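You operate a simulated robot arm through the tools that you are given. There is no shell and no other tool. Be economical: measure what you need, move in short steps, check, and stop when the job is done.

You are at the controls of a simulated robot arm. One attempt, no reset.

TASK
Thin the brown dye with water to 500 and stir it even.
Fine: white beaker back, stick rinsed in it and stood in its can. Set down upright: white beaker.

It is judged by the outcome, as a careful person would: the job done as asked, and still so three seconds after it is handed in. It fails if anything else is knocked over, pushed out of place, dropped, spilled or broken.

THE ROBOT
A 7-joint arm with a two-finger parallel gripper on a trunk, on a base that drives. Base frame: it is fixed to the floor where the robot stands at the start and does not move with it; the origin is under the middle of the robot, x ahead of it, y to its left, z up; the surface under the hand at the start is at about z = 0.88. Readings come in m, degrees, newtons and seconds.
With the tool pointing down near the work surface it reaches from about 0.32 to 0.72 m from the robot's upright axis, wherever it stands. Its first joint turns from -143.0 to 143.0 degrees. Places, roughly: can of stirrers (10x10x13 cm) [0.7, 0.3, 0.9]. Payload 3 kg.
The TCP is the grasp point between the finger pads, 0.03 m short of the fingertips. In the tool frame z runs along the fingers and y along their closing line. The gripper opens to 0.11 m. The fingers are 0.02 m wide and 0.01 m thick; the gripper's body (0.048 by 0.112 m) begins 0.055 m behind the TCP.
Orientation is told as [roll, pitch, yaw] about the base's x, y, z axes, in that order, counted from this pose: with the fingers straight down and closing along the base's y, the tool's x points along the base's -x, its y along +y and its z along -z.

THE INTERFACE
- The arm moves only by the tool servo_tool. Its argument "steps" is text: rows parted by semicolons, each of 7 numbers parted by spaces: the shift along the tool's x, y, z in cm, then the turn, a rotation vector about the tool's x, y, z in degrees, then the opening, from 0 (shut) to 1 (fully open). In form: tx ty tz wx wy wz fingers; .... A call has 1 to 12 rows; each row shifts and turns the commanded pose from where the row before left it, along the tool's axes as they then stand. Rows are played at 5 a second. More than 0.05 m and 8.6 degrees between two rows, or a gripper value outside its range, and nothing of the call is played. A pose out of reach is approached as far as the arm can. The call stops where the force on the tool passes 40 N (or 10 N more than at its start, if that is more) or the arm is blocked; 0.2 s more then pass. Each finger travels about 0.108 m/s and halts on what it meets, pressing with about 31 N; the grip force reading is that of the motor and also rises with nothing between the fingers. The clock runs only during rows and for 0.2 s after the last one: add rows that do not move to give the fingers time. It gives the time, the measured TCP pose, the force on the tool (base axes), the opening and the grip force at its end, in the units of the frame above (readings bear some noise), with the torque about the TCP (base axes, N m) and any sound that the robot's microphone picked up, and new pictures: "show" is both (left out), scene, wrist or none.
- Cameras (640 x 400 px; columns grow to the right, rows downward): "scene" is now at [0.1626, 0.0073, 1.7596]; the picture's right is [0.10, -1.00, -0.00], its down [-0.68, -0.07, -0.73] and it looks along [0.72, 0.07, -0.69] (base axes); focal length 287 px, centre (320, 200). "wrist" rides on the gripper at [0.072, 0.017, -0.103] in the tool frame; the picture's right is [-0.23, 0.97, 0.00], its down [-0.76, -0.18, -0.62] and it looks along [-0.61, -0.14, 0.78] (tool axes); focal length 222 px, centre (320, 200). There is no depth. A picture from a camera that has moved, and an enlarged one, comes with that camera's place and axes in the base frame and with its lens.
- lift_body(by): slides the trunk up (or, below 0, down) by that many m; the arm and the scene camera ride with it, the base frame stays. It gives what a move gives, with no picture.
- drive_base(legs): drives the robot by 1 to 6 legs, each [ahead, left, turn to the left] in m, m and degrees, along the robot's own axes; the way and the turn of a leg run together, so that a leg with both is an arc; at most 1.5 m and 180 degrees a leg. The arm and the cameras ride along, it lands a little off, and it stops where it bumps. It gives what a move gives, and a new picture of the scene camera.
- head_to(pan, tilt): turns the head with the scene camera to pan (to the left, within 86 degrees either way) and tilt (down, from -29 to 69), counted from straight ahead of the robot. It gives what a move gives, and a new picture of the scene camera.
- enlarge(camera, box): a new picture of the part [left, top, right, bottom] of that camera's present view, enlarged. No time passes.
- close_job(): hands the job in; it is judged then, once.

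Work in short steps. Places have to be worked out from the pictures, the camera data and where the tool is seen: move nearer, look again, correct. Check each grasp and each placing, and mend what went wrong. You have 120 turns and 260 pictures in all, those below and enlarged ones among them. Open the gripper and draw the arm clear of the work before you hand the job in, unless the task says otherwise; then end with one line.

The tools are called after ">>>" as name(argument=value, ...) on one line, values as JSON. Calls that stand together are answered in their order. servo_tool: Moves the arm, as the interface text tells. Its arguments: {"type":"object","properties":{"steps":{"type":"string"},"show":{"type":"string","enum":["both","scene","wrist","none"]}},"required":["steps"]} The other tools are called the same way: lift_body (by) slides the trunk up or down; drive_base (legs) drives the base; head_to (pan, tilt) turns the head that bears the scene camera; enlarge (camera, box) takes an enlarged picture of a part of a camera's view; close_job () hands the job in.

At the start:

```text
clock: 0.0
position: [0.6161, 0.1307, 1.3339]
tool_rot: [0.0, 0.0, 0.1]
wrist_force: [-0.1, -0.2, -0.9]
ft_torque: [0.01, 0.0, -0.01]
opening: 0.1101
gripper_force: 0.0
trunk travel left (down, up): [-0.877, 0.013]
robot x, y, heading: [0.0013, 0.0037, 0.0]
head pan, tilt: [5.5, 43.3]
```

scene: 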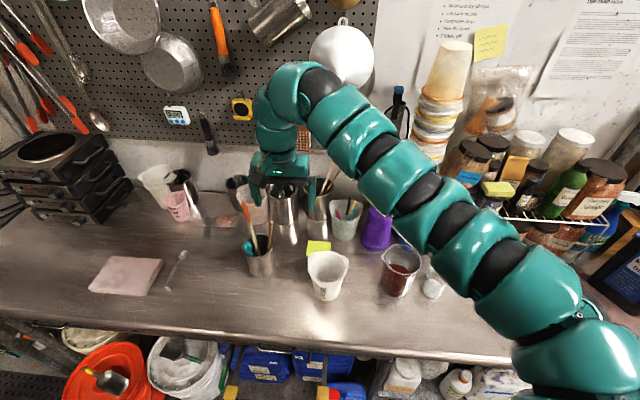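
wrist: 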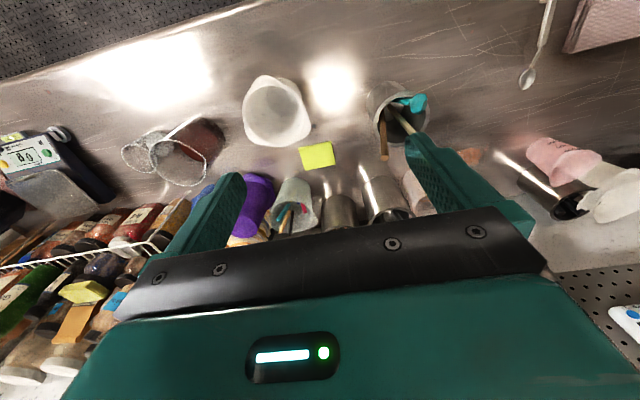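

I start by looking closer at the beakers and the can.

>>> enlarge(camera="scene", box=[220, 170, 460, 320])

>>> enlarge(camera="wrist", box=[110, 50, 450, 260])

```text
2.67 times, centred on (340, 245) of scene
camera zoom: at [0.1626, 0.0073, 1.7596], right [0.1, -1.0, 0.0], down [-0.68, -0.07, -0.73], along [0.72, 0.07, -0.69], focal length 765 px, centre (267, 80)
```

zoom: 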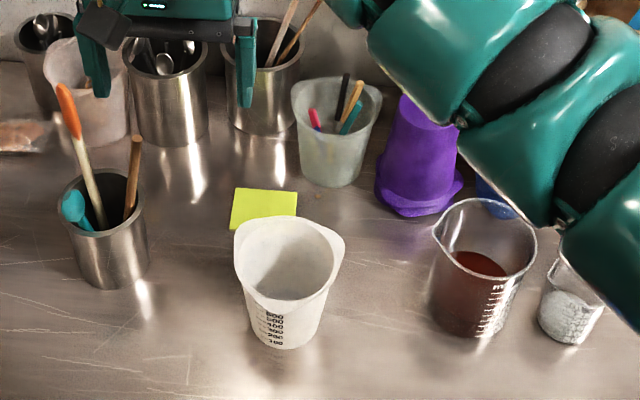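

```text
1.88 times, centred on (280, 155) of wrist
camera zoom: at [0.5432, 0.1488, 1.4369], right [0.23, 0.97, 0.0], down [0.76, -0.18, 0.62], along [0.61, -0.14, -0.78], focal length 418 px, centre (395, 285)
```

zoom: 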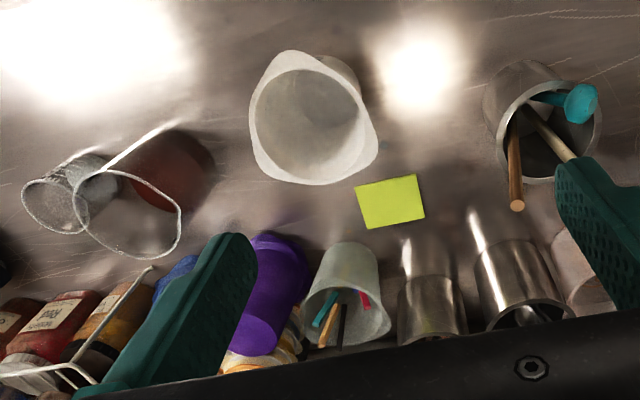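

Tri-pour white beaker near (0.655, 0.03), brown dye glass near (0.695, -0.205), stirrer can near (0.70, 0.26). I turn the tool (yaw 30°, then tilt to 30° below horizontal) high up to prepare a side grasp and get a better wrist view.

>>> servo_tool(steps="0 0 0 0 0 -7.5 1;0 0 0 0 0 -7.5 1;0 0 0 0 0 -7.5 1;0 0 0 0 0 -7.5 1;0 0 0 0 -7.5 0 1;0 0 0 0 -7.5 0 1;0 0 0 0 -7.5 0 1;0 0 0 0 -7.5 0 1;0 0 0 0 -7.5 0 1;0 0 0 0 -7.5 0 1;0 0 0 0 -7.5 0 1;0 0 0 0 -7.5 0 1")

```text
clock: 2.6
position: [0.6158, 0.1312, 1.3346]
tool_rot: [0.1, -3.8, 30.0]
wrist_force: [1.1, 0.3, 0.3]
ft_torque: [0.01, -0.01, -0.03]
opening: 0.11
gripper_force: 0.1
out of reach, approached as far as the arm can: row 5, 6, 7, 8, 9, 10, 11, 12
trunk travel left (down, up): [-0.877, 0.013]
robot x, y, heading: [0.0014, -0.0002, -0.0]
head pan, tilt: [5.5, 43.3]
camera scene: at [0.1626, 0.0073, 1.7596], right [0.1, -1.0, 0.0], down [-0.68, -0.07, -0.73], along [0.72, 0.07, -0.69], focal length 287 px, centre (320, 200)
camera wrist: at [0.5384, 0.1069, 1.4319], right [-0.29, 0.96, 0.02], down [0.71, 0.21, 0.67], along [0.64, 0.21, -0.74], focal length 222 px, centre (320, 200)
```

scene: 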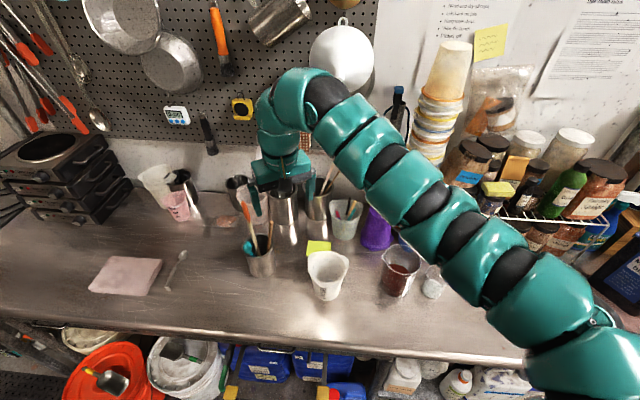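
wrist: 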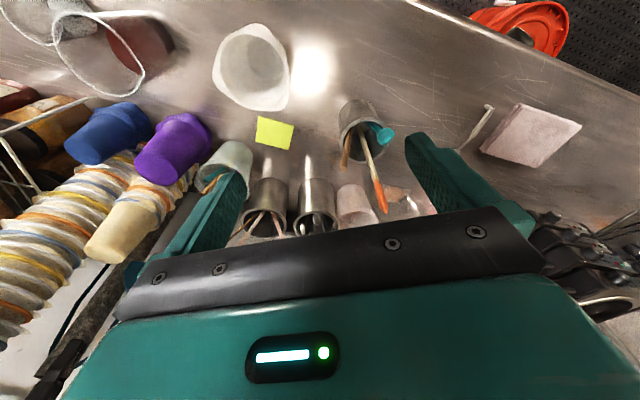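

The wrist can't tilt further with the trunk this high. I back the hand toward the robot a little, and lower the trunk so the arm gets a more natural posture.

>>> servo_tool(steps="4 0 0 0 0 0 1;4 0 0 0 0 0 1;4 0 0 0 0 0 1", show="none")

>>> lift_body(by=-0.2)

>>> servo_tool(steps="0 0 0 0 -7.5 0 1;0 0 0 0 -7.5 0 1;0 0 0 0 -7.5 0 1;0 0 0 0 -7.5 0 1")

```text
clock: 3.4
position: [0.6158, 0.1306, 1.3325]
tool_rot: [0.0, -3.6, 30.0]
wrist_force: [-0.1, 0.0, -0.3]
ft_torque: [-0.01, 0.0, -0.02]
opening: 0.1099
gripper_force: 0.2
out of reach, approached as far as the arm can: row 1, 2, 3
trunk travel left (down, up): [-0.877, 0.013]
robot x, y, heading: [-0.0013, 0.0019, 0.0]
head pan, tilt: [5.5, 43.3]
```

```text
clock: 5.6
position: [0.6151, 0.1303, 1.1345]
tool_rot: [0.1, -3.7, 30.0]
wrist_force: [0.2, -0.3, 0.0]
ft_torque: [-0.01, 0.02, 0.03]
opening: 0.1101
gripper_force: 0.0
trunk travel left (down, up): [-0.677, 0.213]
robot x, y, heading: [-0.0028, 0.0008, -0.1]
head pan, tilt: [5.5, 43.3]
```

```text
clock: 6.6
position: [0.6142, 0.131, 1.1342]
tool_rot: [0.0, -3.9, 30.1]
wrist_force: [0.6, -0.1, -0.5]
ft_torque: [0.0, 0.01, -0.01]
opening: 0.1101
gripper_force: 0.0
out of reach, approached as far as the arm can: row 1, 2, 3, 4
trunk travel left (down, up): [-0.677, 0.213]
robot x, y, heading: [-0.0006, 0.0028, -0.1]
head pan, tilt: [5.5, 43.3]
camera scene: at [0.1626, 0.0073, 1.5596], right [0.1, -1.0, 0.0], down [-0.68, -0.07, -0.73], along [0.72, 0.07, -0.69], focal length 287 px, centre (320, 200)
camera wrist: at [0.5383, 0.107, 1.2319], right [-0.29, 0.96, 0.02], down [0.71, 0.21, 0.67], along [0.64, 0.21, -0.74], focal length 222 px, centre (320, 200)
```

scene: 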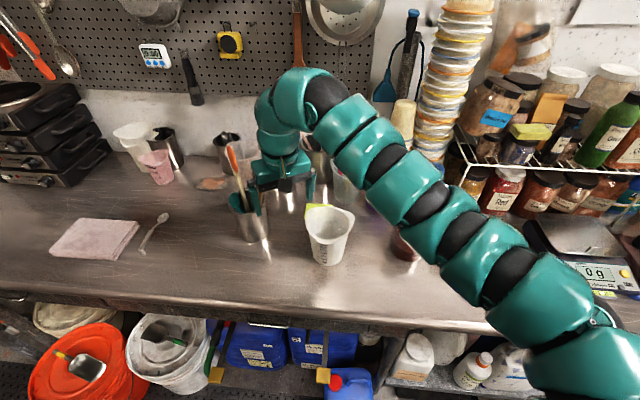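
wrist: 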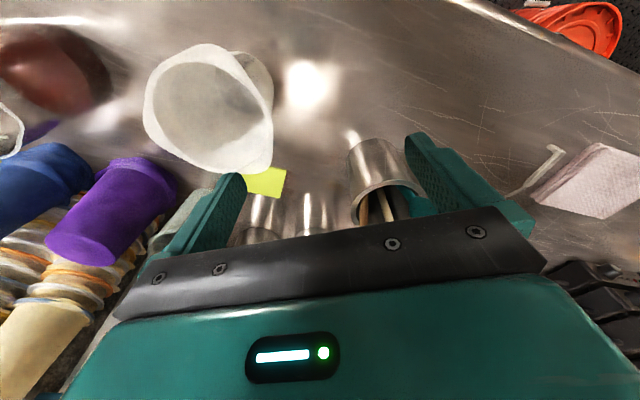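

I test whether the command state simply got stuck: small moves straight up and back.

>>> servo_tool(steps="0 0 -3 0 0 0 1;0 0 -3 0 0 0 1", show="none")

>>> servo_tool(steps="3 0 0 0 0 0 1;3 0 0 0 0 0 1", show="none")

>>> servo_tool(steps="0 0 0 0 5 0 1;0 0 0 0 5 0 1", show="none")

```text
clock: 7.2
position: [0.6237, 0.1353, 1.1528]
tool_rot: [0.1, -3.9, 29.9]
wrist_force: [-0.6, 0.0, 0.3]
ft_torque: [0.0, 0.0, -0.01]
opening: 0.1101
gripper_force: 0.0
out of reach, approached as far as the arm can: row 1, 2
trunk travel left (down, up): [-0.677, 0.213]
robot x, y, heading: [-0.0022, -0.0008, -0.1]
head pan, tilt: [5.5, 43.3]
```

```text
clock: 7.8
position: [0.6087, 0.1303, 1.1465]
tool_rot: [0.2, -3.8, 29.9]
wrist_force: [0.3, 0.5, 0.8]
ft_torque: [-0.01, -0.01, 0.0]
opening: 0.1099
gripper_force: 0.2
out of reach, approached as far as the arm can: row 1, 2
trunk travel left (down, up): [-0.677, 0.213]
robot x, y, heading: [-0.004, -0.0017, -0.1]
head pan, tilt: [5.5, 43.3]
```

```text
clock: 8.4
position: [0.6211, 0.1373, 1.1141]
tool_rot: [0.1, 6.2, 30.0]
wrist_force: [-0.8, -0.3, -0.1]
ft_torque: [0.0, 0.0, -0.02]
opening: 0.1099
gripper_force: 0.0
out of reach, approached as far as the arm can: row 1, 2
trunk travel left (down, up): [-0.677, 0.213]
robot x, y, heading: [-0.0007, -0.0025, 0.0]
head pan, tilt: [5.5, 43.3]
```

The limit looks like the elbow being folded too far. I back the base off 0.25 m so the arm can work more extended, and try the tilt there.

>>> drive_base(legs=[[-0.25, 0, 0]])

>>> servo_tool(steps="-4 0 0 0 0 0 1;-4 0 0 0 0 0 1;-4 0 0 0 0 0 1;0 0 0 0 -6 0 1;0 0 0 0 -6 0 1;0 0 0 0 -6 0 1")

```text
clock: 10.2
position: [0.372, 0.1392, 1.1163]
tool_rot: [0.1, 6.0, 30.2]
wrist_force: [0.6, 0.3, -0.8]
ft_torque: [-0.01, -0.01, -0.01]
opening: 0.11
gripper_force: 0.1
trunk travel left (down, up): [-0.677, 0.213]
robot x, y, heading: [-0.2489, -0.003, 0.2]
head pan, tilt: [5.5, 43.3]
camera scene: at [-0.0865, 0.0074, 1.5597], right [0.1, -0.99, 0.0], down [-0.68, -0.07, -0.73], along [0.72, 0.07, -0.69], focal length 287 px, centre (320, 200)
```

scene: 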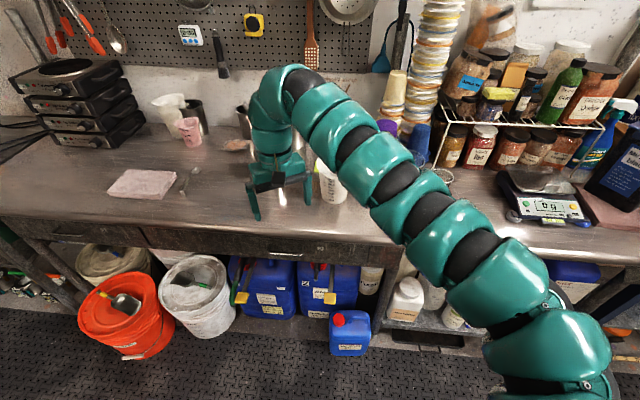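

```text
clock: 11.6
position: [0.4225, 0.1709, 1.1099]
tool_rot: [0.2, -11.9, 30.3]
wrist_force: [-0.4, 1.0, -0.3]
ft_torque: [-0.07, 0.0, 0.0]
opening: 0.11
gripper_force: 0.2
out of reach, approached as far as the arm can: row 2, 3
trunk travel left (down, up): [-0.677, 0.213]
robot x, y, heading: [-0.2488, -0.0, 0.3]
head pan, tilt: [5.5, 43.3]
camera scene: at [-0.0859, 0.007, 1.5596], right [0.1, -0.99, 0.0], down [-0.68, -0.07, -0.73], along [0.72, 0.07, -0.69], focal length 287 px, centre (320, 200)
camera wrist: at [0.335, 0.1385, 1.196], right [-0.3, 0.95, 0.05], down [0.62, 0.16, 0.77], along [0.72, 0.26, -0.64], focal length 222 px, centre (320, 200)
```

scene: 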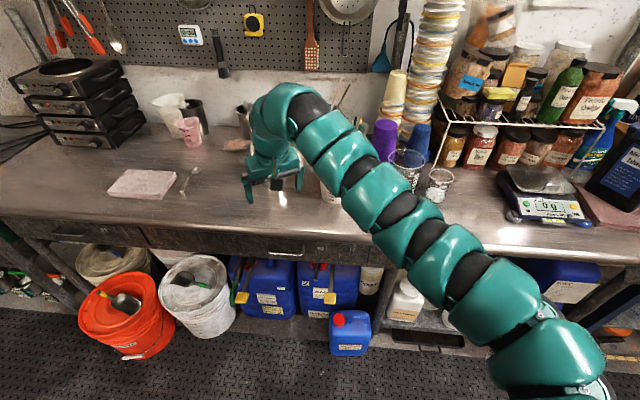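
wrist: 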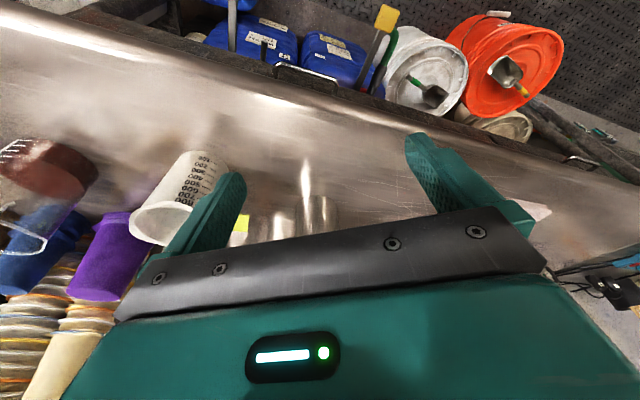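

Tilt now works here. I continue tilting.

>>> servo_tool(steps="0 0 0 0 -8 0 1;0 0 0 0 -8 0 1;0 0 0 0 -8 0 1;0 0 0 0 -8 0 1;0 0 0 0 -8 0 1;0 0 0 0 -8 0 1")

```text
clock: 13.0
position: [0.4259, 0.1761, 1.1142]
tool_rot: [-0.1, -60.1, 30.1]
wrist_force: [-0.3, -0.2, -0.7]
ft_torque: [0.02, 0.0, 0.01]
opening: 0.1098
gripper_force: 0.1
out of reach, approached as far as the arm can: row 1
trunk travel left (down, up): [-0.677, 0.213]
robot x, y, heading: [-0.2498, 0.0005, 0.2]
head pan, tilt: [5.5, 43.3]
camera scene: at [-0.0855, 0.0072, 1.5596], right [0.1, -0.99, 0.0], down [-0.68, -0.07, -0.73], along [0.72, 0.07, -0.69], focal length 287 px, centre (320, 200)
camera wrist: at [0.3078, 0.1284, 1.1031], right [-0.39, 0.9, 0.2], down [-0.05, -0.23, 0.97], along [0.92, 0.37, 0.13], focal length 222 px, centre (320, 200)
```

scene: 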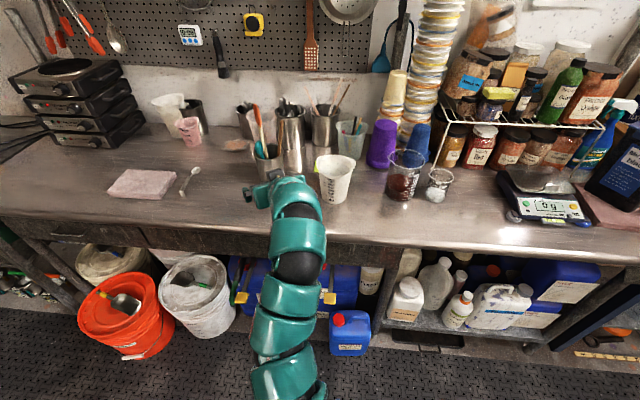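
wrist: 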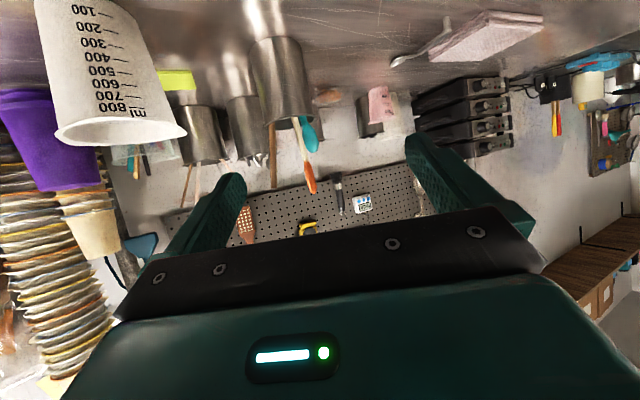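

Good posture now. I zoom on the glasses and the stirrers.

>>> enlarge(camera="scene", box=[300, 120, 460, 220])

>>> enlarge(camera="wrist", box=[0, 0, 352, 220])

```text
4.00 times, centred on (380, 170) of scene
camera zoom: at [-0.0855, 0.0072, 1.5596], right [0.1, -0.99, 0.0], down [-0.68, -0.07, -0.73], along [0.72, 0.07, -0.69], focal length 1148 px, centre (80, 320)
```

zoom: 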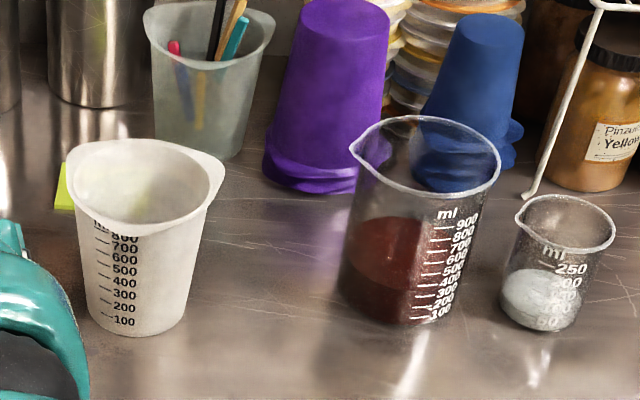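

```text
1.82 times, centred on (176, 110) of wrist
camera zoom: at [0.3078, 0.1284, 1.1031], right [-0.39, 0.9, 0.2], down [-0.05, -0.23, 0.97], along [0.92, 0.37, 0.13], focal length 404 px, centre (582, 364)
```

zoom: 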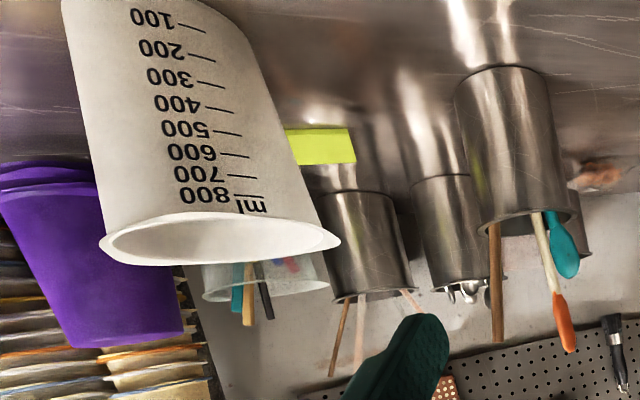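

White beaker scale goes to 800, the dye glass to 900 with its scale facing front-right. I move the wrist camera low in front of the glass to read the dye level.

>>> servo_tool(steps="1.73 -4.06 -0.72 0 0 0 1;1.73 -4.06 -0.72 0 0 0 1;1.73 -4.06 -0.72 0 0 0 1;1.73 -4.06 -0.72 0 0 0 1;1.73 -4.06 -0.72 0 0 0 1;1.73 -4.06 -0.72 0 0 0 1;1.73 -4.06 -0.72 0 0 0 1;1.73 -4.06 -0.72 0 0 0 1;1.73 -4.06 -0.72 0 0 0 1;1.73 -4.06 -0.72 0 0 0 1")

```text
clock: 15.2
position: [0.4998, -0.2496, 0.9985]
tool_rot: [0.2, -60.0, 30.0]
wrist_force: [-0.3, -1.3, 0.3]
ft_torque: [0.01, 0.03, -0.07]
opening: 0.1097
gripper_force: 0.0
trunk travel left (down, up): [-0.677, 0.213]
robot x, y, heading: [-0.2514, -0.0003, 0.0]
head pan, tilt: [5.5, 43.3]
camera scene: at [-0.0851, 0.0064, 1.5596], right [0.1, -0.99, 0.0], down [-0.68, -0.07, -0.73], along [0.72, 0.07, -0.69], focal length 287 px, centre (320, 200)
camera wrist: at [0.382, -0.2969, 0.9874], right [-0.39, 0.9, 0.2], down [-0.05, -0.23, 0.97], along [0.92, 0.37, 0.13], focal length 222 px, centre (320, 200)
```

scene: 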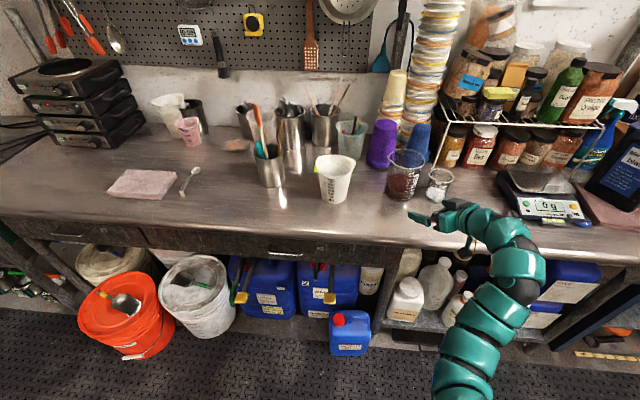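
wrist: 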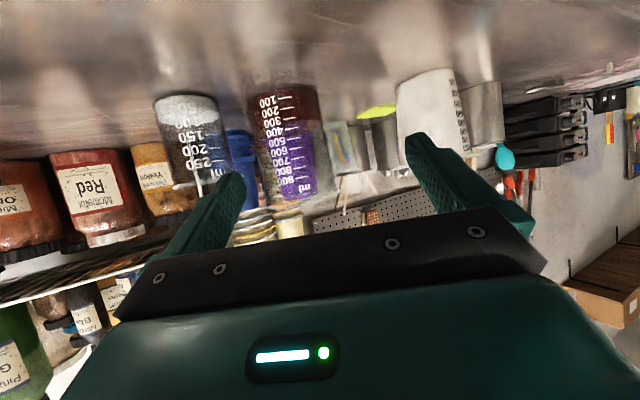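

>>> enlarge(camera="wrist", box=[230, 75, 342, 145])

>>> enlarge(camera="wrist", box=[220, 60, 540, 260])

```text
5.71 times, centred on (286, 110) of wrist
camera zoom: at [0.382, -0.2969, 0.9874], right [-0.39, 0.9, 0.2], down [-0.05, -0.23, 0.97], along [0.92, 0.37, 0.13], focal length 1269 px, centre (514, 714)
```

zoom: 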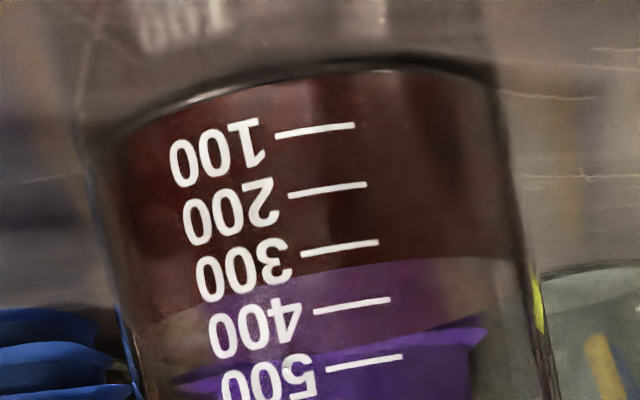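

```text
2.00 times, centred on (380, 160) of wrist
camera zoom: at [0.382, -0.2969, 0.9874], right [-0.39, 0.9, 0.2], down [-0.05, -0.23, 0.97], along [0.92, 0.37, 0.13], focal length 444 px, centre (200, 280)
```

zoom: 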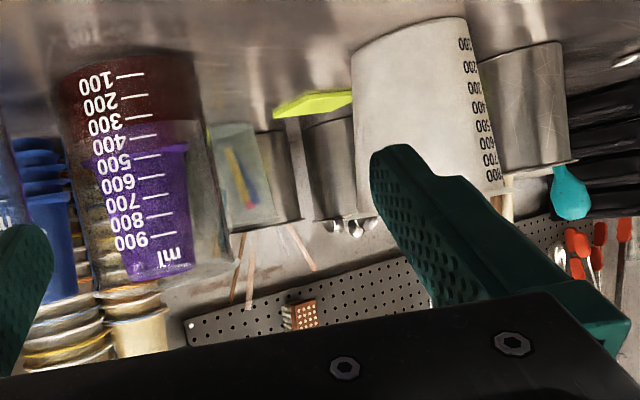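

The dye seems around 300 but the view is from above; I lower the camera to the liquid height to read it without parallax.

>>> servo_tool(steps="2.6 0 1.5 0 0 0 1;2.6 0 1.5 0 0 0 1", show="none")

>>> enlarge(camera="wrist", box=[214, 90, 358, 180])

```text
clock: 15.8
position: [0.4996, -0.2492, 0.9396]
tool_rot: [0.2, -60.0, 30.1]
wrist_force: [-0.4, 0.3, 0.5]
ft_torque: [-0.01, -0.02, 0.01]
opening: 0.1099
gripper_force: 0.0
trunk travel left (down, up): [-0.677, 0.213]
robot x, y, heading: [-0.2463, -0.0024, 0.1]
head pan, tilt: [5.5, 43.3]
```

```text
4.44 times, centred on (286, 135) of wrist
camera zoom: at [0.3834, -0.2956, 0.9285], right [-0.39, 0.9, 0.2], down [-0.05, -0.23, 0.97], along [0.92, 0.37, 0.13], focal length 987 px, centre (471, 489)
```

zoom: 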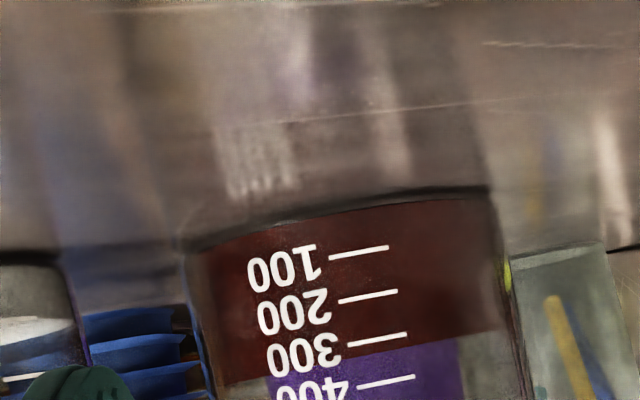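

Edge-on, the dye reads about 330. I calibrate the same reading from the scene camera.

>>> enlarge(camera="scene", box=[376, 140, 440, 180])

>>> enlarge(camera="scene", box=[376, 170, 424, 200])

>>> enlarge(camera="scene", box=[302, 140, 366, 180])

```text
10.00 times, centred on (408, 160) of scene
camera zoom: at [-0.0853, 0.0072, 1.5596], right [0.1, -0.99, 0.0], down [-0.68, -0.07, -0.73], along [0.72, 0.07, -0.69], focal length 2869 px, centre (-560, 600)
```

zoom: 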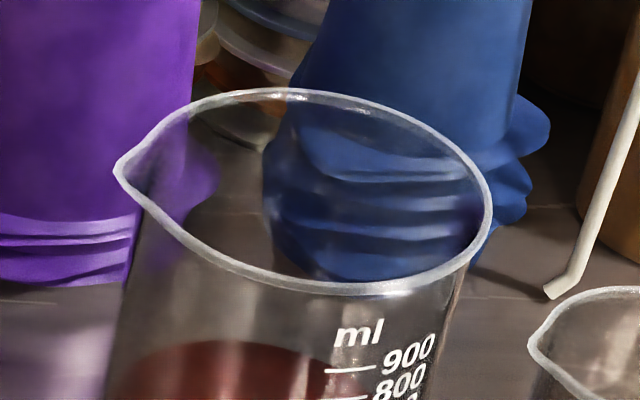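

```text
13.33 times, centred on (400, 185) of scene
camera zoom: at [-0.0853, 0.0072, 1.5596], right [0.1, -0.99, 0.0], down [-0.68, -0.07, -0.73], along [0.72, 0.07, -0.69], focal length 3826 px, centre (-747, 400)
```

zoom: 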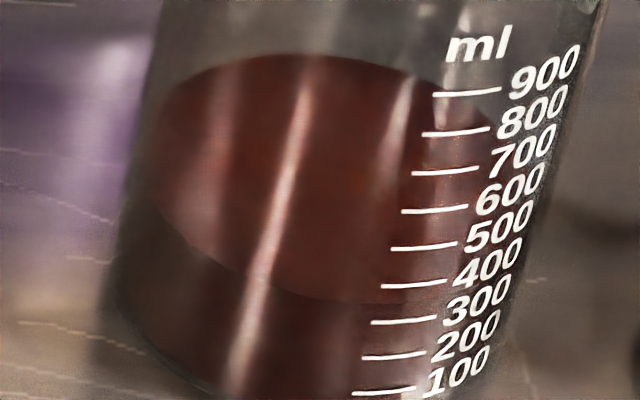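

```text
10.00 times, centred on (334, 160) of scene
camera zoom: at [-0.0853, 0.0072, 1.5596], right [0.1, -0.99, 0.0], down [-0.68, -0.07, -0.73], along [0.72, 0.07, -0.69], focal length 2869 px, centre (180, 600)
```

zoom: 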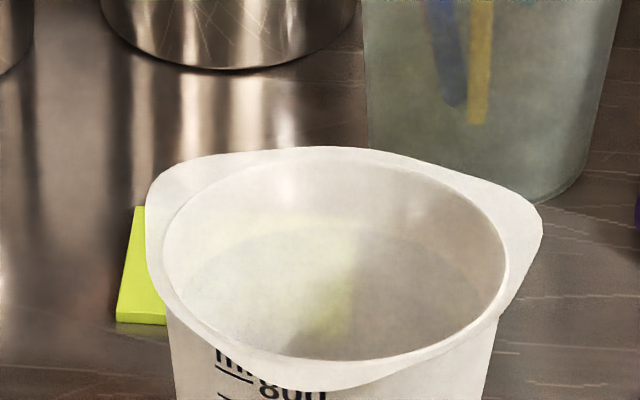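

Reading from the scene camera: dye near 345 ml; water in the white beaker is about 3 cm under its rim. So ~155 ml must be poured. I move to a pre-grasp in front of the white beaker.

>>> servo_tool(steps="-1.56 3.26 2.1 0 0 0 1;-1.56 3.26 2.1 0 0 0 1;-1.56 3.26 2.1 0 0 0 1;-1.56 3.26 2.1 0 0 0 1;-1.56 3.26 2.1 0 0 0 1;0 0 0 0 -6 0 1;0 0 0 0 -6 0 1")

>>> enlarge(camera="scene", box=[260, 140, 372, 210])

```text
clock: 17.4
position: [0.5306, -0.0422, 0.9534]
tool_rot: [0.2, -71.9, 29.9]
wrist_force: [0.3, 0.4, 1.1]
ft_torque: [0.01, 0.03, -0.02]
opening: 0.11
gripper_force: 0.0
trunk travel left (down, up): [-0.677, 0.213]
robot x, y, heading: [-0.2458, -0.0001, 0.2]
head pan, tilt: [5.5, 43.3]
camera scene: at [-0.0853, 0.0074, 1.5596], right [0.1, -0.99, 0.0], down [-0.68, -0.07, -0.73], along [0.72, 0.07, -0.69], focal length 287 px, centre (320, 200)
camera wrist: at [0.4173, -0.0879, 0.9174], right [-0.43, 0.88, 0.22], down [-0.22, -0.33, 0.92], along [0.88, 0.34, 0.34], focal length 222 px, centre (320, 200)
```

scene: 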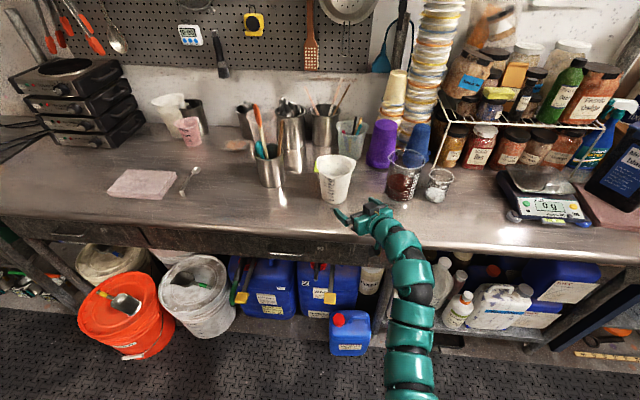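
wrist: 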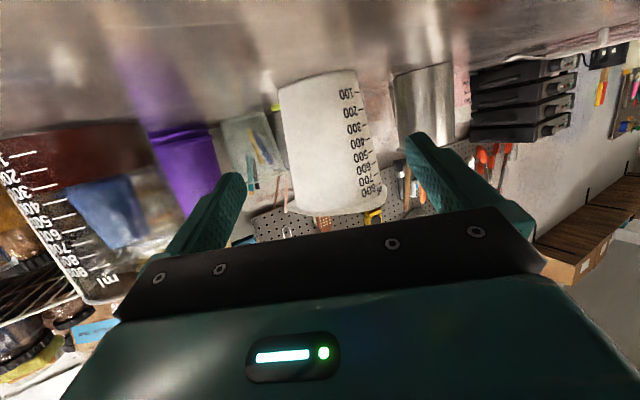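

```text
5.71 times, centred on (316, 175) of scene
camera zoom: at [-0.0853, 0.0074, 1.5596], right [0.1, -0.99, 0.0], down [-0.68, -0.07, -0.73], along [0.72, 0.07, -0.69], focal length 1640 px, centre (343, 343)
```

zoom: 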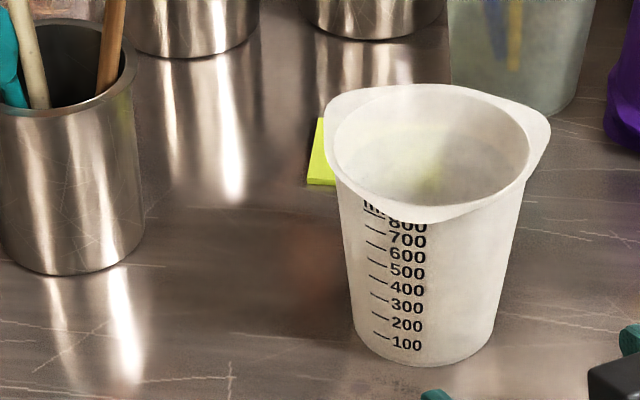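

Beaker projects right where expected, centred on the approach line. I advance horizontally in two stages.

>>> servo_tool(steps="-0.94 0 2.9 0 0 0 1;-0.94 0 2.9 0 0 0 1;-0.62 0 1.9 0 0 0 1")

>>> enlarge(camera="scene", box=[280, 140, 392, 210])

```text
clock: 18.2
position: [0.5995, -0.0008, 0.9537]
tool_rot: [0.3, -71.9, 30.0]
wrist_force: [-0.2, -0.4, 0.1]
ft_torque: [-0.03, 0.0, 0.01]
opening: 0.11
gripper_force: 0.0
trunk travel left (down, up): [-0.677, 0.213]
robot x, y, heading: [-0.249, 0.0013, 0.1]
head pan, tilt: [5.5, 43.3]
camera scene: at [-0.085, 0.0075, 1.5596], right [0.1, -0.99, 0.0], down [-0.68, -0.07, -0.73], along [0.72, 0.07, -0.69], focal length 287 px, centre (320, 200)
camera wrist: at [0.4869, -0.0464, 0.9176], right [-0.43, 0.88, 0.22], down [-0.22, -0.33, 0.92], along [0.88, 0.35, 0.33], focal length 222 px, centre (320, 200)
```

scene: 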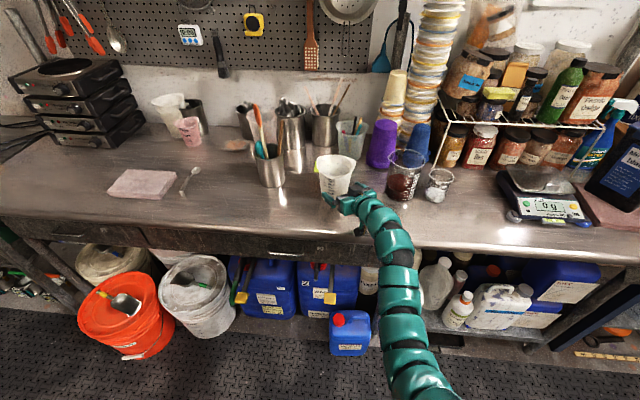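
wrist: 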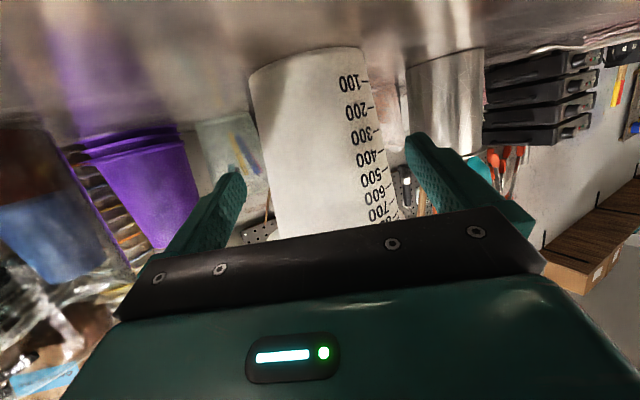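

```text
5.71 times, centred on (336, 175) of scene
camera zoom: at [-0.085, 0.0075, 1.5596], right [0.1, -0.99, 0.0], down [-0.68, -0.07, -0.73], along [0.72, 0.07, -0.69], focal length 1640 px, centre (229, 343)
```

zoom: 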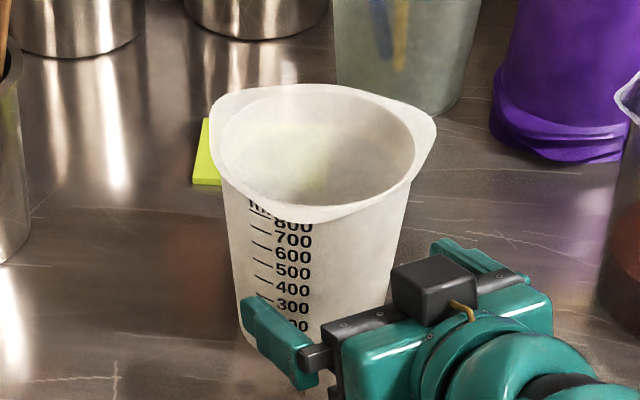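

There's a black box on top of the gripper body that might meet the rim. I look closer before advancing.

>>> enlarge(camera="scene", box=[318, 170, 382, 210])

```text
10.00 times, centred on (350, 190) of scene
camera zoom: at [-0.085, 0.0075, 1.5596], right [0.1, -0.99, 0.0], down [-0.68, -0.07, -0.73], along [0.72, 0.07, -0.69], focal length 2869 px, centre (20, 300)
```

zoom: 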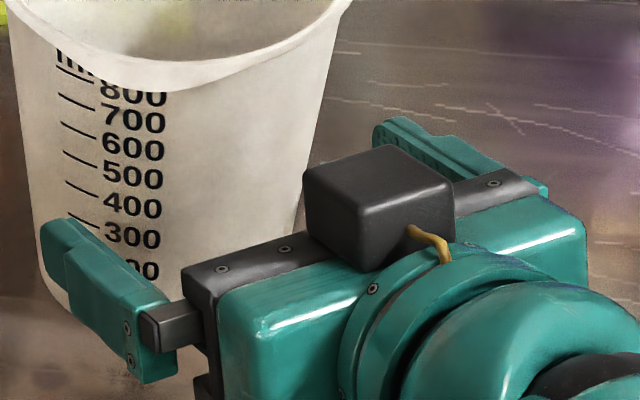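

The box front sits about 4 cm above the tool axis at the palm plane; I'll tilt slightly flatter (−78°) and stop 1.8 cm short of the beaker axis to stay clear of the rim.

>>> servo_tool(steps="0 0 0 0 -6 0 1;-0.44 0 2.05 0 0 0 1;-0.3 0 1.4 0 0 0 1")

>>> enlarge(camera="scene", box=[300, 145, 380, 195])

```text
clock: 19.0
position: [0.6299, 0.0154, 0.9547]
tool_rot: [0.2, -78.0, 30.0]
wrist_force: [1.5, -0.5, 4.4]
ft_torque: [-0.23, 0.33, 0.14]
opening: 0.1099
gripper_force: 0.2
trunk travel left (down, up): [-0.677, 0.213]
robot x, y, heading: [-0.2447, 0.0007, 0.3]
head pan, tilt: [5.5, 43.3]
camera scene: at [-0.0856, 0.0073, 1.5597], right [0.1, -0.99, 0.0], down [-0.68, -0.07, -0.73], along [0.72, 0.07, -0.69], focal length 287 px, centre (320, 200)
camera wrist: at [0.5206, -0.0282, 0.9055], right [-0.45, 0.87, 0.22], down [-0.3, -0.38, 0.87], along [0.84, 0.32, 0.43], focal length 222 px, centre (320, 200)
```

scene: 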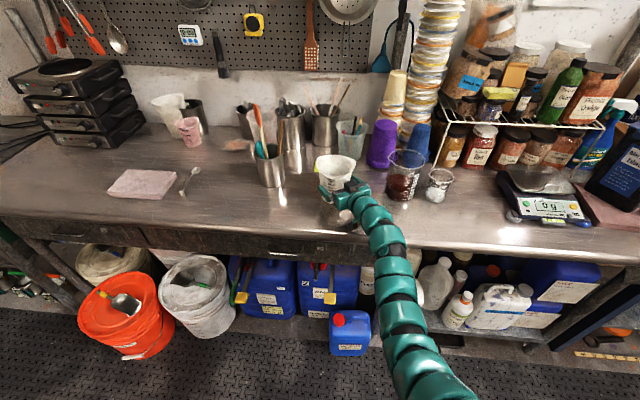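
wrist: 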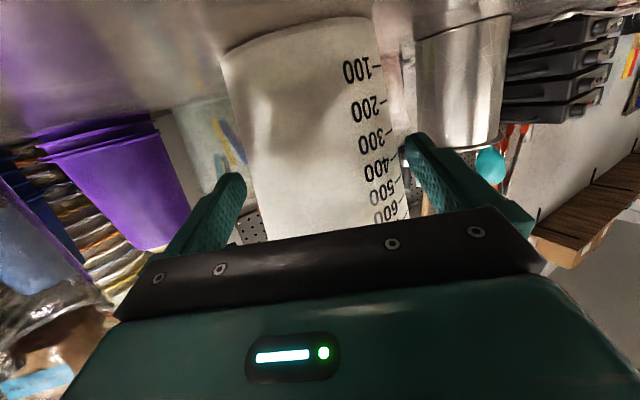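

```text
8.00 times, centred on (340, 170) of scene
camera zoom: at [-0.0856, 0.0073, 1.5597], right [0.1, -0.99, 0.0], down [-0.68, -0.07, -0.73], along [0.72, 0.07, -0.69], focal length 2295 px, centre (160, 440)
```

zoom: 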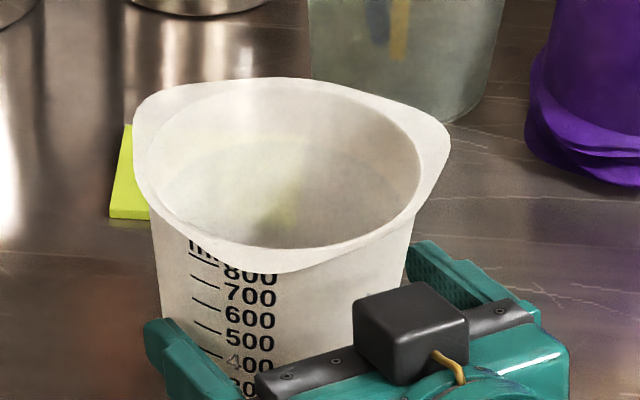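

A 4 N upward force indicates the underside housing touches the table. I raise by 0.9 cm and recheck.

>>> servo_tool(steps="-0.88 0 -0.19 0 0 0 1;-0.17 0 0.8 0 0 0 1;0 0 0 0 0 0 1")

>>> enlarge(camera="scene", box=[300, 145, 380, 195])

```text
clock: 19.8
position: [0.6371, 0.0191, 0.9636]
tool_rot: [0.5, -77.9, 29.8]
wrist_force: [-0.2, -0.2, 0.1]
ft_torque: [-0.05, -0.04, 0.01]
opening: 0.1101
gripper_force: 0.1
trunk travel left (down, up): [-0.677, 0.213]
robot x, y, heading: [-0.2461, -0.0041, 0.1]
head pan, tilt: [5.5, 43.3]
camera scene: at [-0.0854, 0.0074, 1.5596], right [0.1, -0.99, 0.0], down [-0.68, -0.07, -0.73], along [0.72, 0.07, -0.69], focal length 287 px, centre (320, 200)
camera wrist: at [0.5278, -0.0236, 0.9146], right [-0.45, 0.87, 0.22], down [-0.3, -0.38, 0.88], along [0.84, 0.33, 0.43], focal length 222 px, centre (320, 200)
```

scene: 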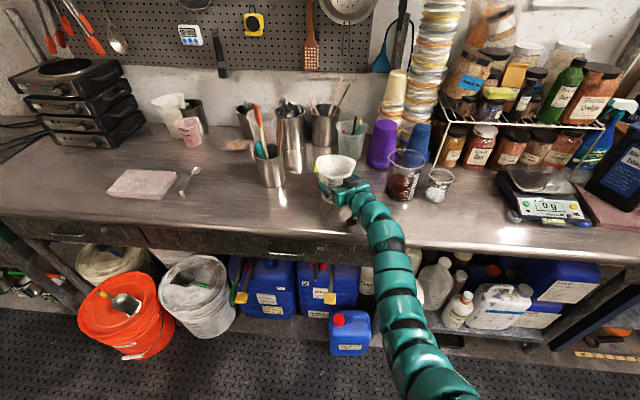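
wrist: 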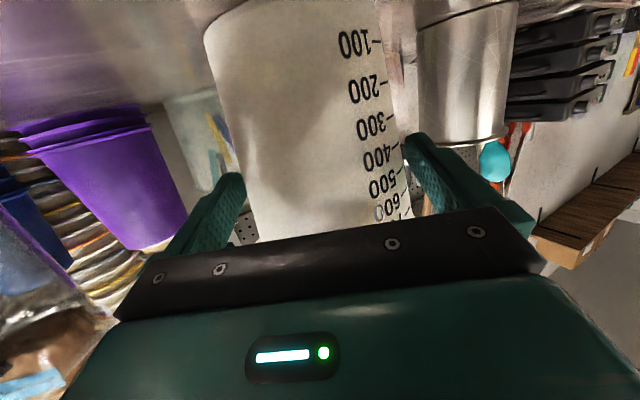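

```text
8.00 times, centred on (340, 170) of scene
camera zoom: at [-0.0854, 0.0074, 1.5596], right [0.1, -0.99, 0.0], down [-0.68, -0.07, -0.73], along [0.72, 0.07, -0.69], focal length 2295 px, centre (160, 440)
```

zoom: 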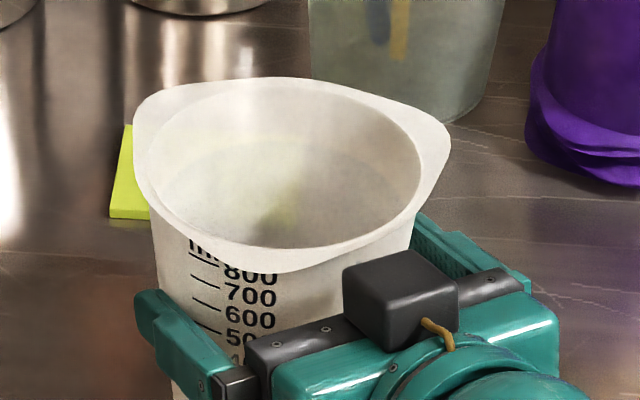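

Force is zero, beaker unmoved, fingers straddle it. Close the grip.

>>> servo_tool(steps="0 0 0 0 0 0 0.8;0 0 0 0 0 0 0.5;0 0 0 0 0 0 0.5;0 0 0 0 0 0 0.5")

>>> enlarge(camera="scene", box=[300, 145, 380, 195])

```text
clock: 20.8
position: [0.6369, 0.0188, 0.9643]
tool_rot: [0.5, -77.8, 29.8]
wrist_force: [-0.9, 2.1, 0.5]
ft_torque: [0.0, -0.06, 0.1]
opening: 0.1026
gripper_force: 30.7
trunk travel left (down, up): [-0.677, 0.213]
robot x, y, heading: [-0.2479, -0.0013, 0.3]
head pan, tilt: [5.5, 43.3]
camera scene: at [-0.0852, 0.0077, 1.5596], right [0.1, -0.99, 0.0], down [-0.68, -0.07, -0.73], along [0.72, 0.07, -0.69], focal length 287 px, centre (320, 200)
camera wrist: at [0.5279, -0.0232, 0.9146], right [-0.45, 0.86, 0.22], down [-0.3, -0.38, 0.88], along [0.84, 0.33, 0.43], focal length 222 px, centre (320, 200)
```

scene: 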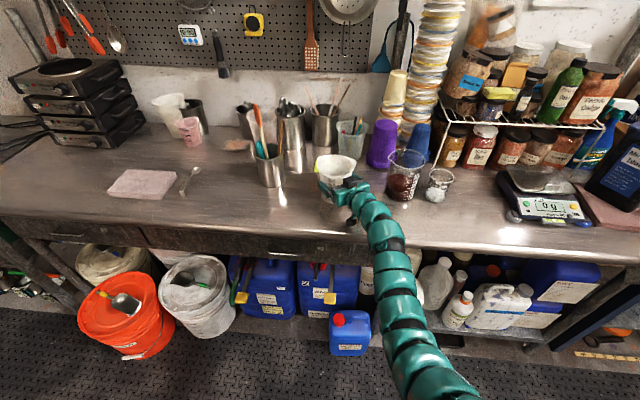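
wrist: 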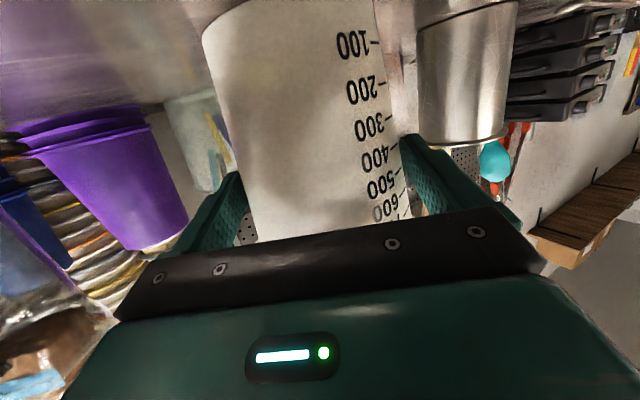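

```text
8.00 times, centred on (340, 170) of scene
camera zoom: at [-0.0852, 0.0077, 1.5596], right [0.1, -0.99, 0.0], down [-0.68, -0.07, -0.73], along [0.72, 0.07, -0.69], focal length 2295 px, centre (160, 440)
```

zoom: 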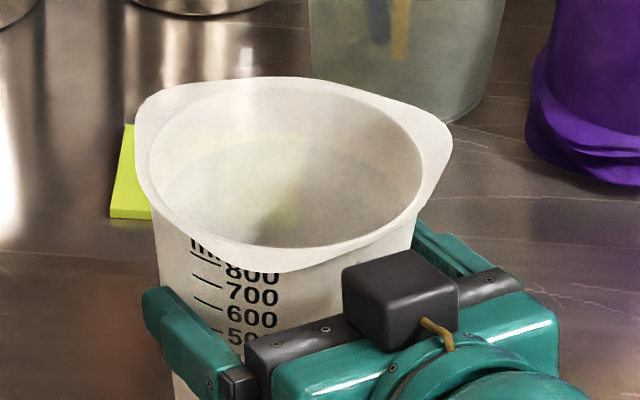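

Gripped (opening 0.1026, 31 N). Lift 3 cm gently and read the weight.

>>> servo_tool(steps="-0.5 0 -0.1 0 0 0 0.5;-0.98 0 -0.21 0 0 0 0.5;-0.98 0 -0.21 0 0 0 0.5;-0.5 0 -0.1 0 0 0 0.5;0 0 0 0 0 0 0.5;0 0 0 0 0 0 0.5", show="scene")

>>> enlarge(camera="scene", box=[300, 135, 396, 195])

```text
clock: 22.2
position: [0.6389, 0.0192, 0.9915]
tool_rot: [0.5, -77.8, 29.7]
wrist_force: [-0.1, 0.3, -0.4]
ft_torque: [-0.09, 0.12, 0.0]
opening: 0.1078
gripper_force: 30.8
trunk travel left (down, up): [-0.677, 0.213]
robot x, y, heading: [-0.2482, 0.0015, 0.0]
head pan, tilt: [5.5, 43.3]
camera scene: at [-0.0844, 0.0074, 1.5594], right [0.1, -0.99, 0.0], down [-0.68, -0.07, -0.73], along [0.72, 0.07, -0.69], focal length 287 px, centre (320, 200)
```

scene: 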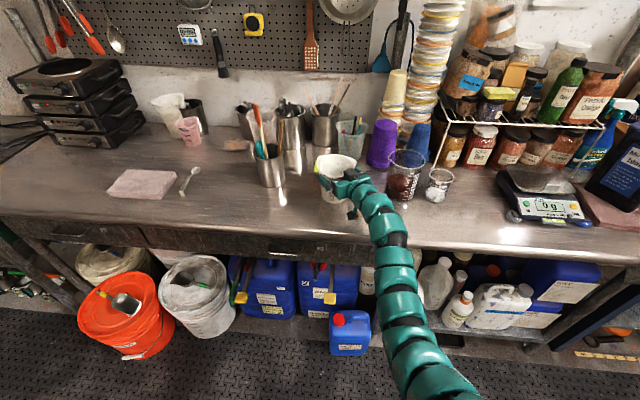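

```text
6.67 times, centred on (348, 165) of scene
camera zoom: at [-0.0844, 0.0074, 1.5594], right [0.1, -0.99, 0.0], down [-0.68, -0.07, -0.73], along [0.72, 0.07, -0.69], focal length 1913 px, centre (133, 433)
```

zoom: 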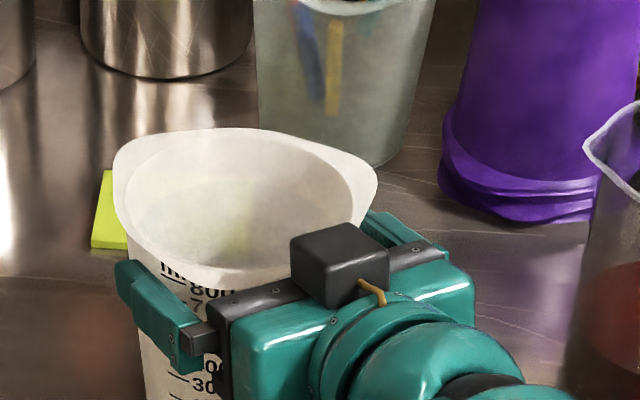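

The fingers slid up the tapered wall; the beaker stayed on the table. The flared lip is just above; I raise slowly so the fingers catch under the lip and see whether the weight comes on.

>>> servo_tool(steps="-0.25 0 -0.05 0 0 0 0.3;-0.25 0 -0.05 0 0 0 0.3;-0.25 0 -0.05 0 0 0 0.3;-0.25 0 -0.05 0 0 0 0.3;0 0 0 0 0 0 0.3", show="wrist")

>>> enlarge(camera="scene", box=[300, 135, 396, 195])

```text
clock: 23.4
position: [0.6377, 0.0195, 1.0033]
tool_rot: [0.6, -77.9, 29.6]
wrist_force: [-0.1, 0.1, -7.8]
ft_torque: [-0.1, 0.19, -0.03]
opening: 0.1081
gripper_force: 31.7
trunk travel left (down, up): [-0.677, 0.213]
robot x, y, heading: [-0.2485, -0.0006, 0.1]
head pan, tilt: [5.5, 43.3]
camera wrist: at [0.5293, -0.0235, 0.9528], right [-0.45, 0.87, 0.22], down [-0.3, -0.38, 0.88], along [0.84, 0.33, 0.43], focal length 222 px, centre (320, 200)
```

wrist: 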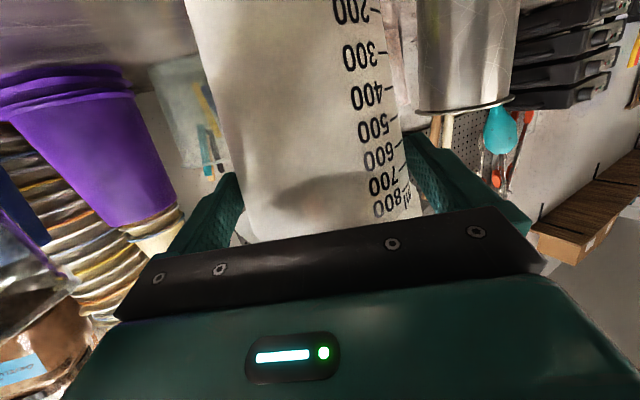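

```text
6.67 times, centred on (348, 165) of scene
camera zoom: at [-0.0841, 0.0074, 1.5594], right [0.1, -0.99, 0.0], down [-0.68, -0.07, -0.73], along [0.72, 0.07, -0.69], focal length 1913 px, centre (133, 433)
```

zoom: 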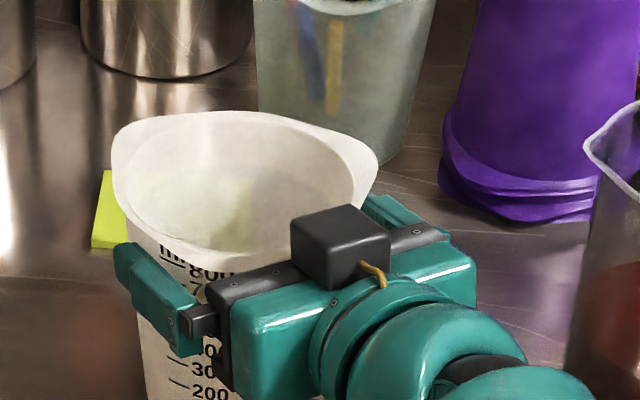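

Now it carries 7.8 N, hanging on the lip, but the finger would sit right under the pouring spout. I set it back down and retry the lower grip with full closing command and a slower lift.

>>> servo_tool(steps="0.33 0 0.07 0 0 0 0.3;0.33 0 0.07 0 0 0 0.3;0.33 0 0.07 0 0 0 0.3;0.2 0 0.04 0 0 0 0.3;0 0 0 0 0 0 0.3", show="none")

>>> enlarge(camera="scene", box=[300, 145, 380, 195])

```text
clock: 24.6
position: [0.6398, 0.0202, 0.9922]
tool_rot: [0.4, -78.0, 29.8]
wrist_force: [0.1, -0.1, -2.2]
ft_torque: [-0.14, -0.08, 0.02]
opening: 0.108
gripper_force: 31.3
trunk travel left (down, up): [-0.677, 0.213]
robot x, y, heading: [-0.2442, 0.0, 0.2]
head pan, tilt: [5.5, 43.3]
```

```text
8.00 times, centred on (340, 170) of scene
camera zoom: at [-0.085, 0.0074, 1.5596], right [0.1, -0.99, 0.0], down [-0.68, -0.07, -0.73], along [0.72, 0.07, -0.69], focal length 2295 px, centre (160, 440)
```

zoom: 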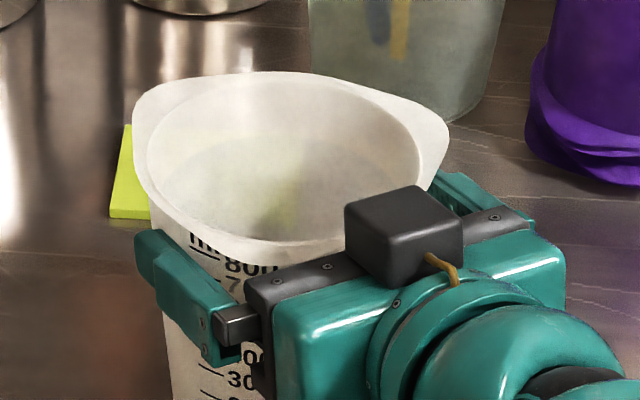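

Nearly down; lower 4 mm more, then open fully and descend along the wall.

>>> servo_tool(steps="0.2 0 0.04 0 0 0 0.3;0.2 0 0.04 0 0 0 0.3;0 0 0 0 0 0 0.3;0 0 0 0 0 0 1;0 0 0 0 0 0 1", show="none")

>>> enlarge(camera="scene", box=[300, 145, 380, 195])

```text
clock: 25.8
position: [0.6395, 0.0217, 0.9881]
tool_rot: [0.7, -77.9, 29.8]
wrist_force: [0.9, 1.3, 0.1]
ft_torque: [-0.01, 0.02, 0.0]
opening: 0.1098
gripper_force: 0.1
trunk travel left (down, up): [-0.677, 0.213]
robot x, y, heading: [-0.2462, -0.0023, 0.1]
head pan, tilt: [5.5, 43.3]
```

```text
8.00 times, centred on (340, 170) of scene
camera zoom: at [-0.085, 0.0073, 1.5595], right [0.1, -0.99, 0.0], down [-0.68, -0.07, -0.73], along [0.72, 0.07, -0.69], focal length 2295 px, centre (160, 440)
```

zoom: 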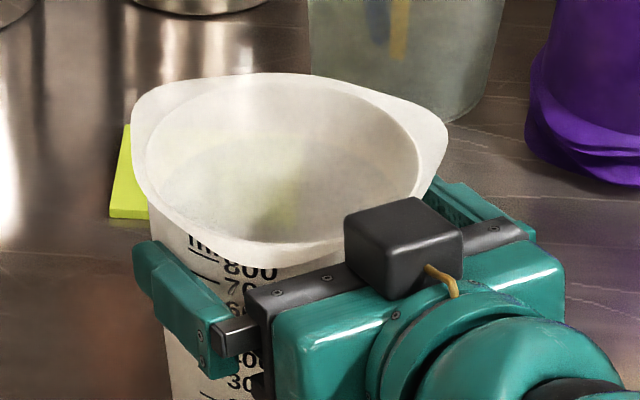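

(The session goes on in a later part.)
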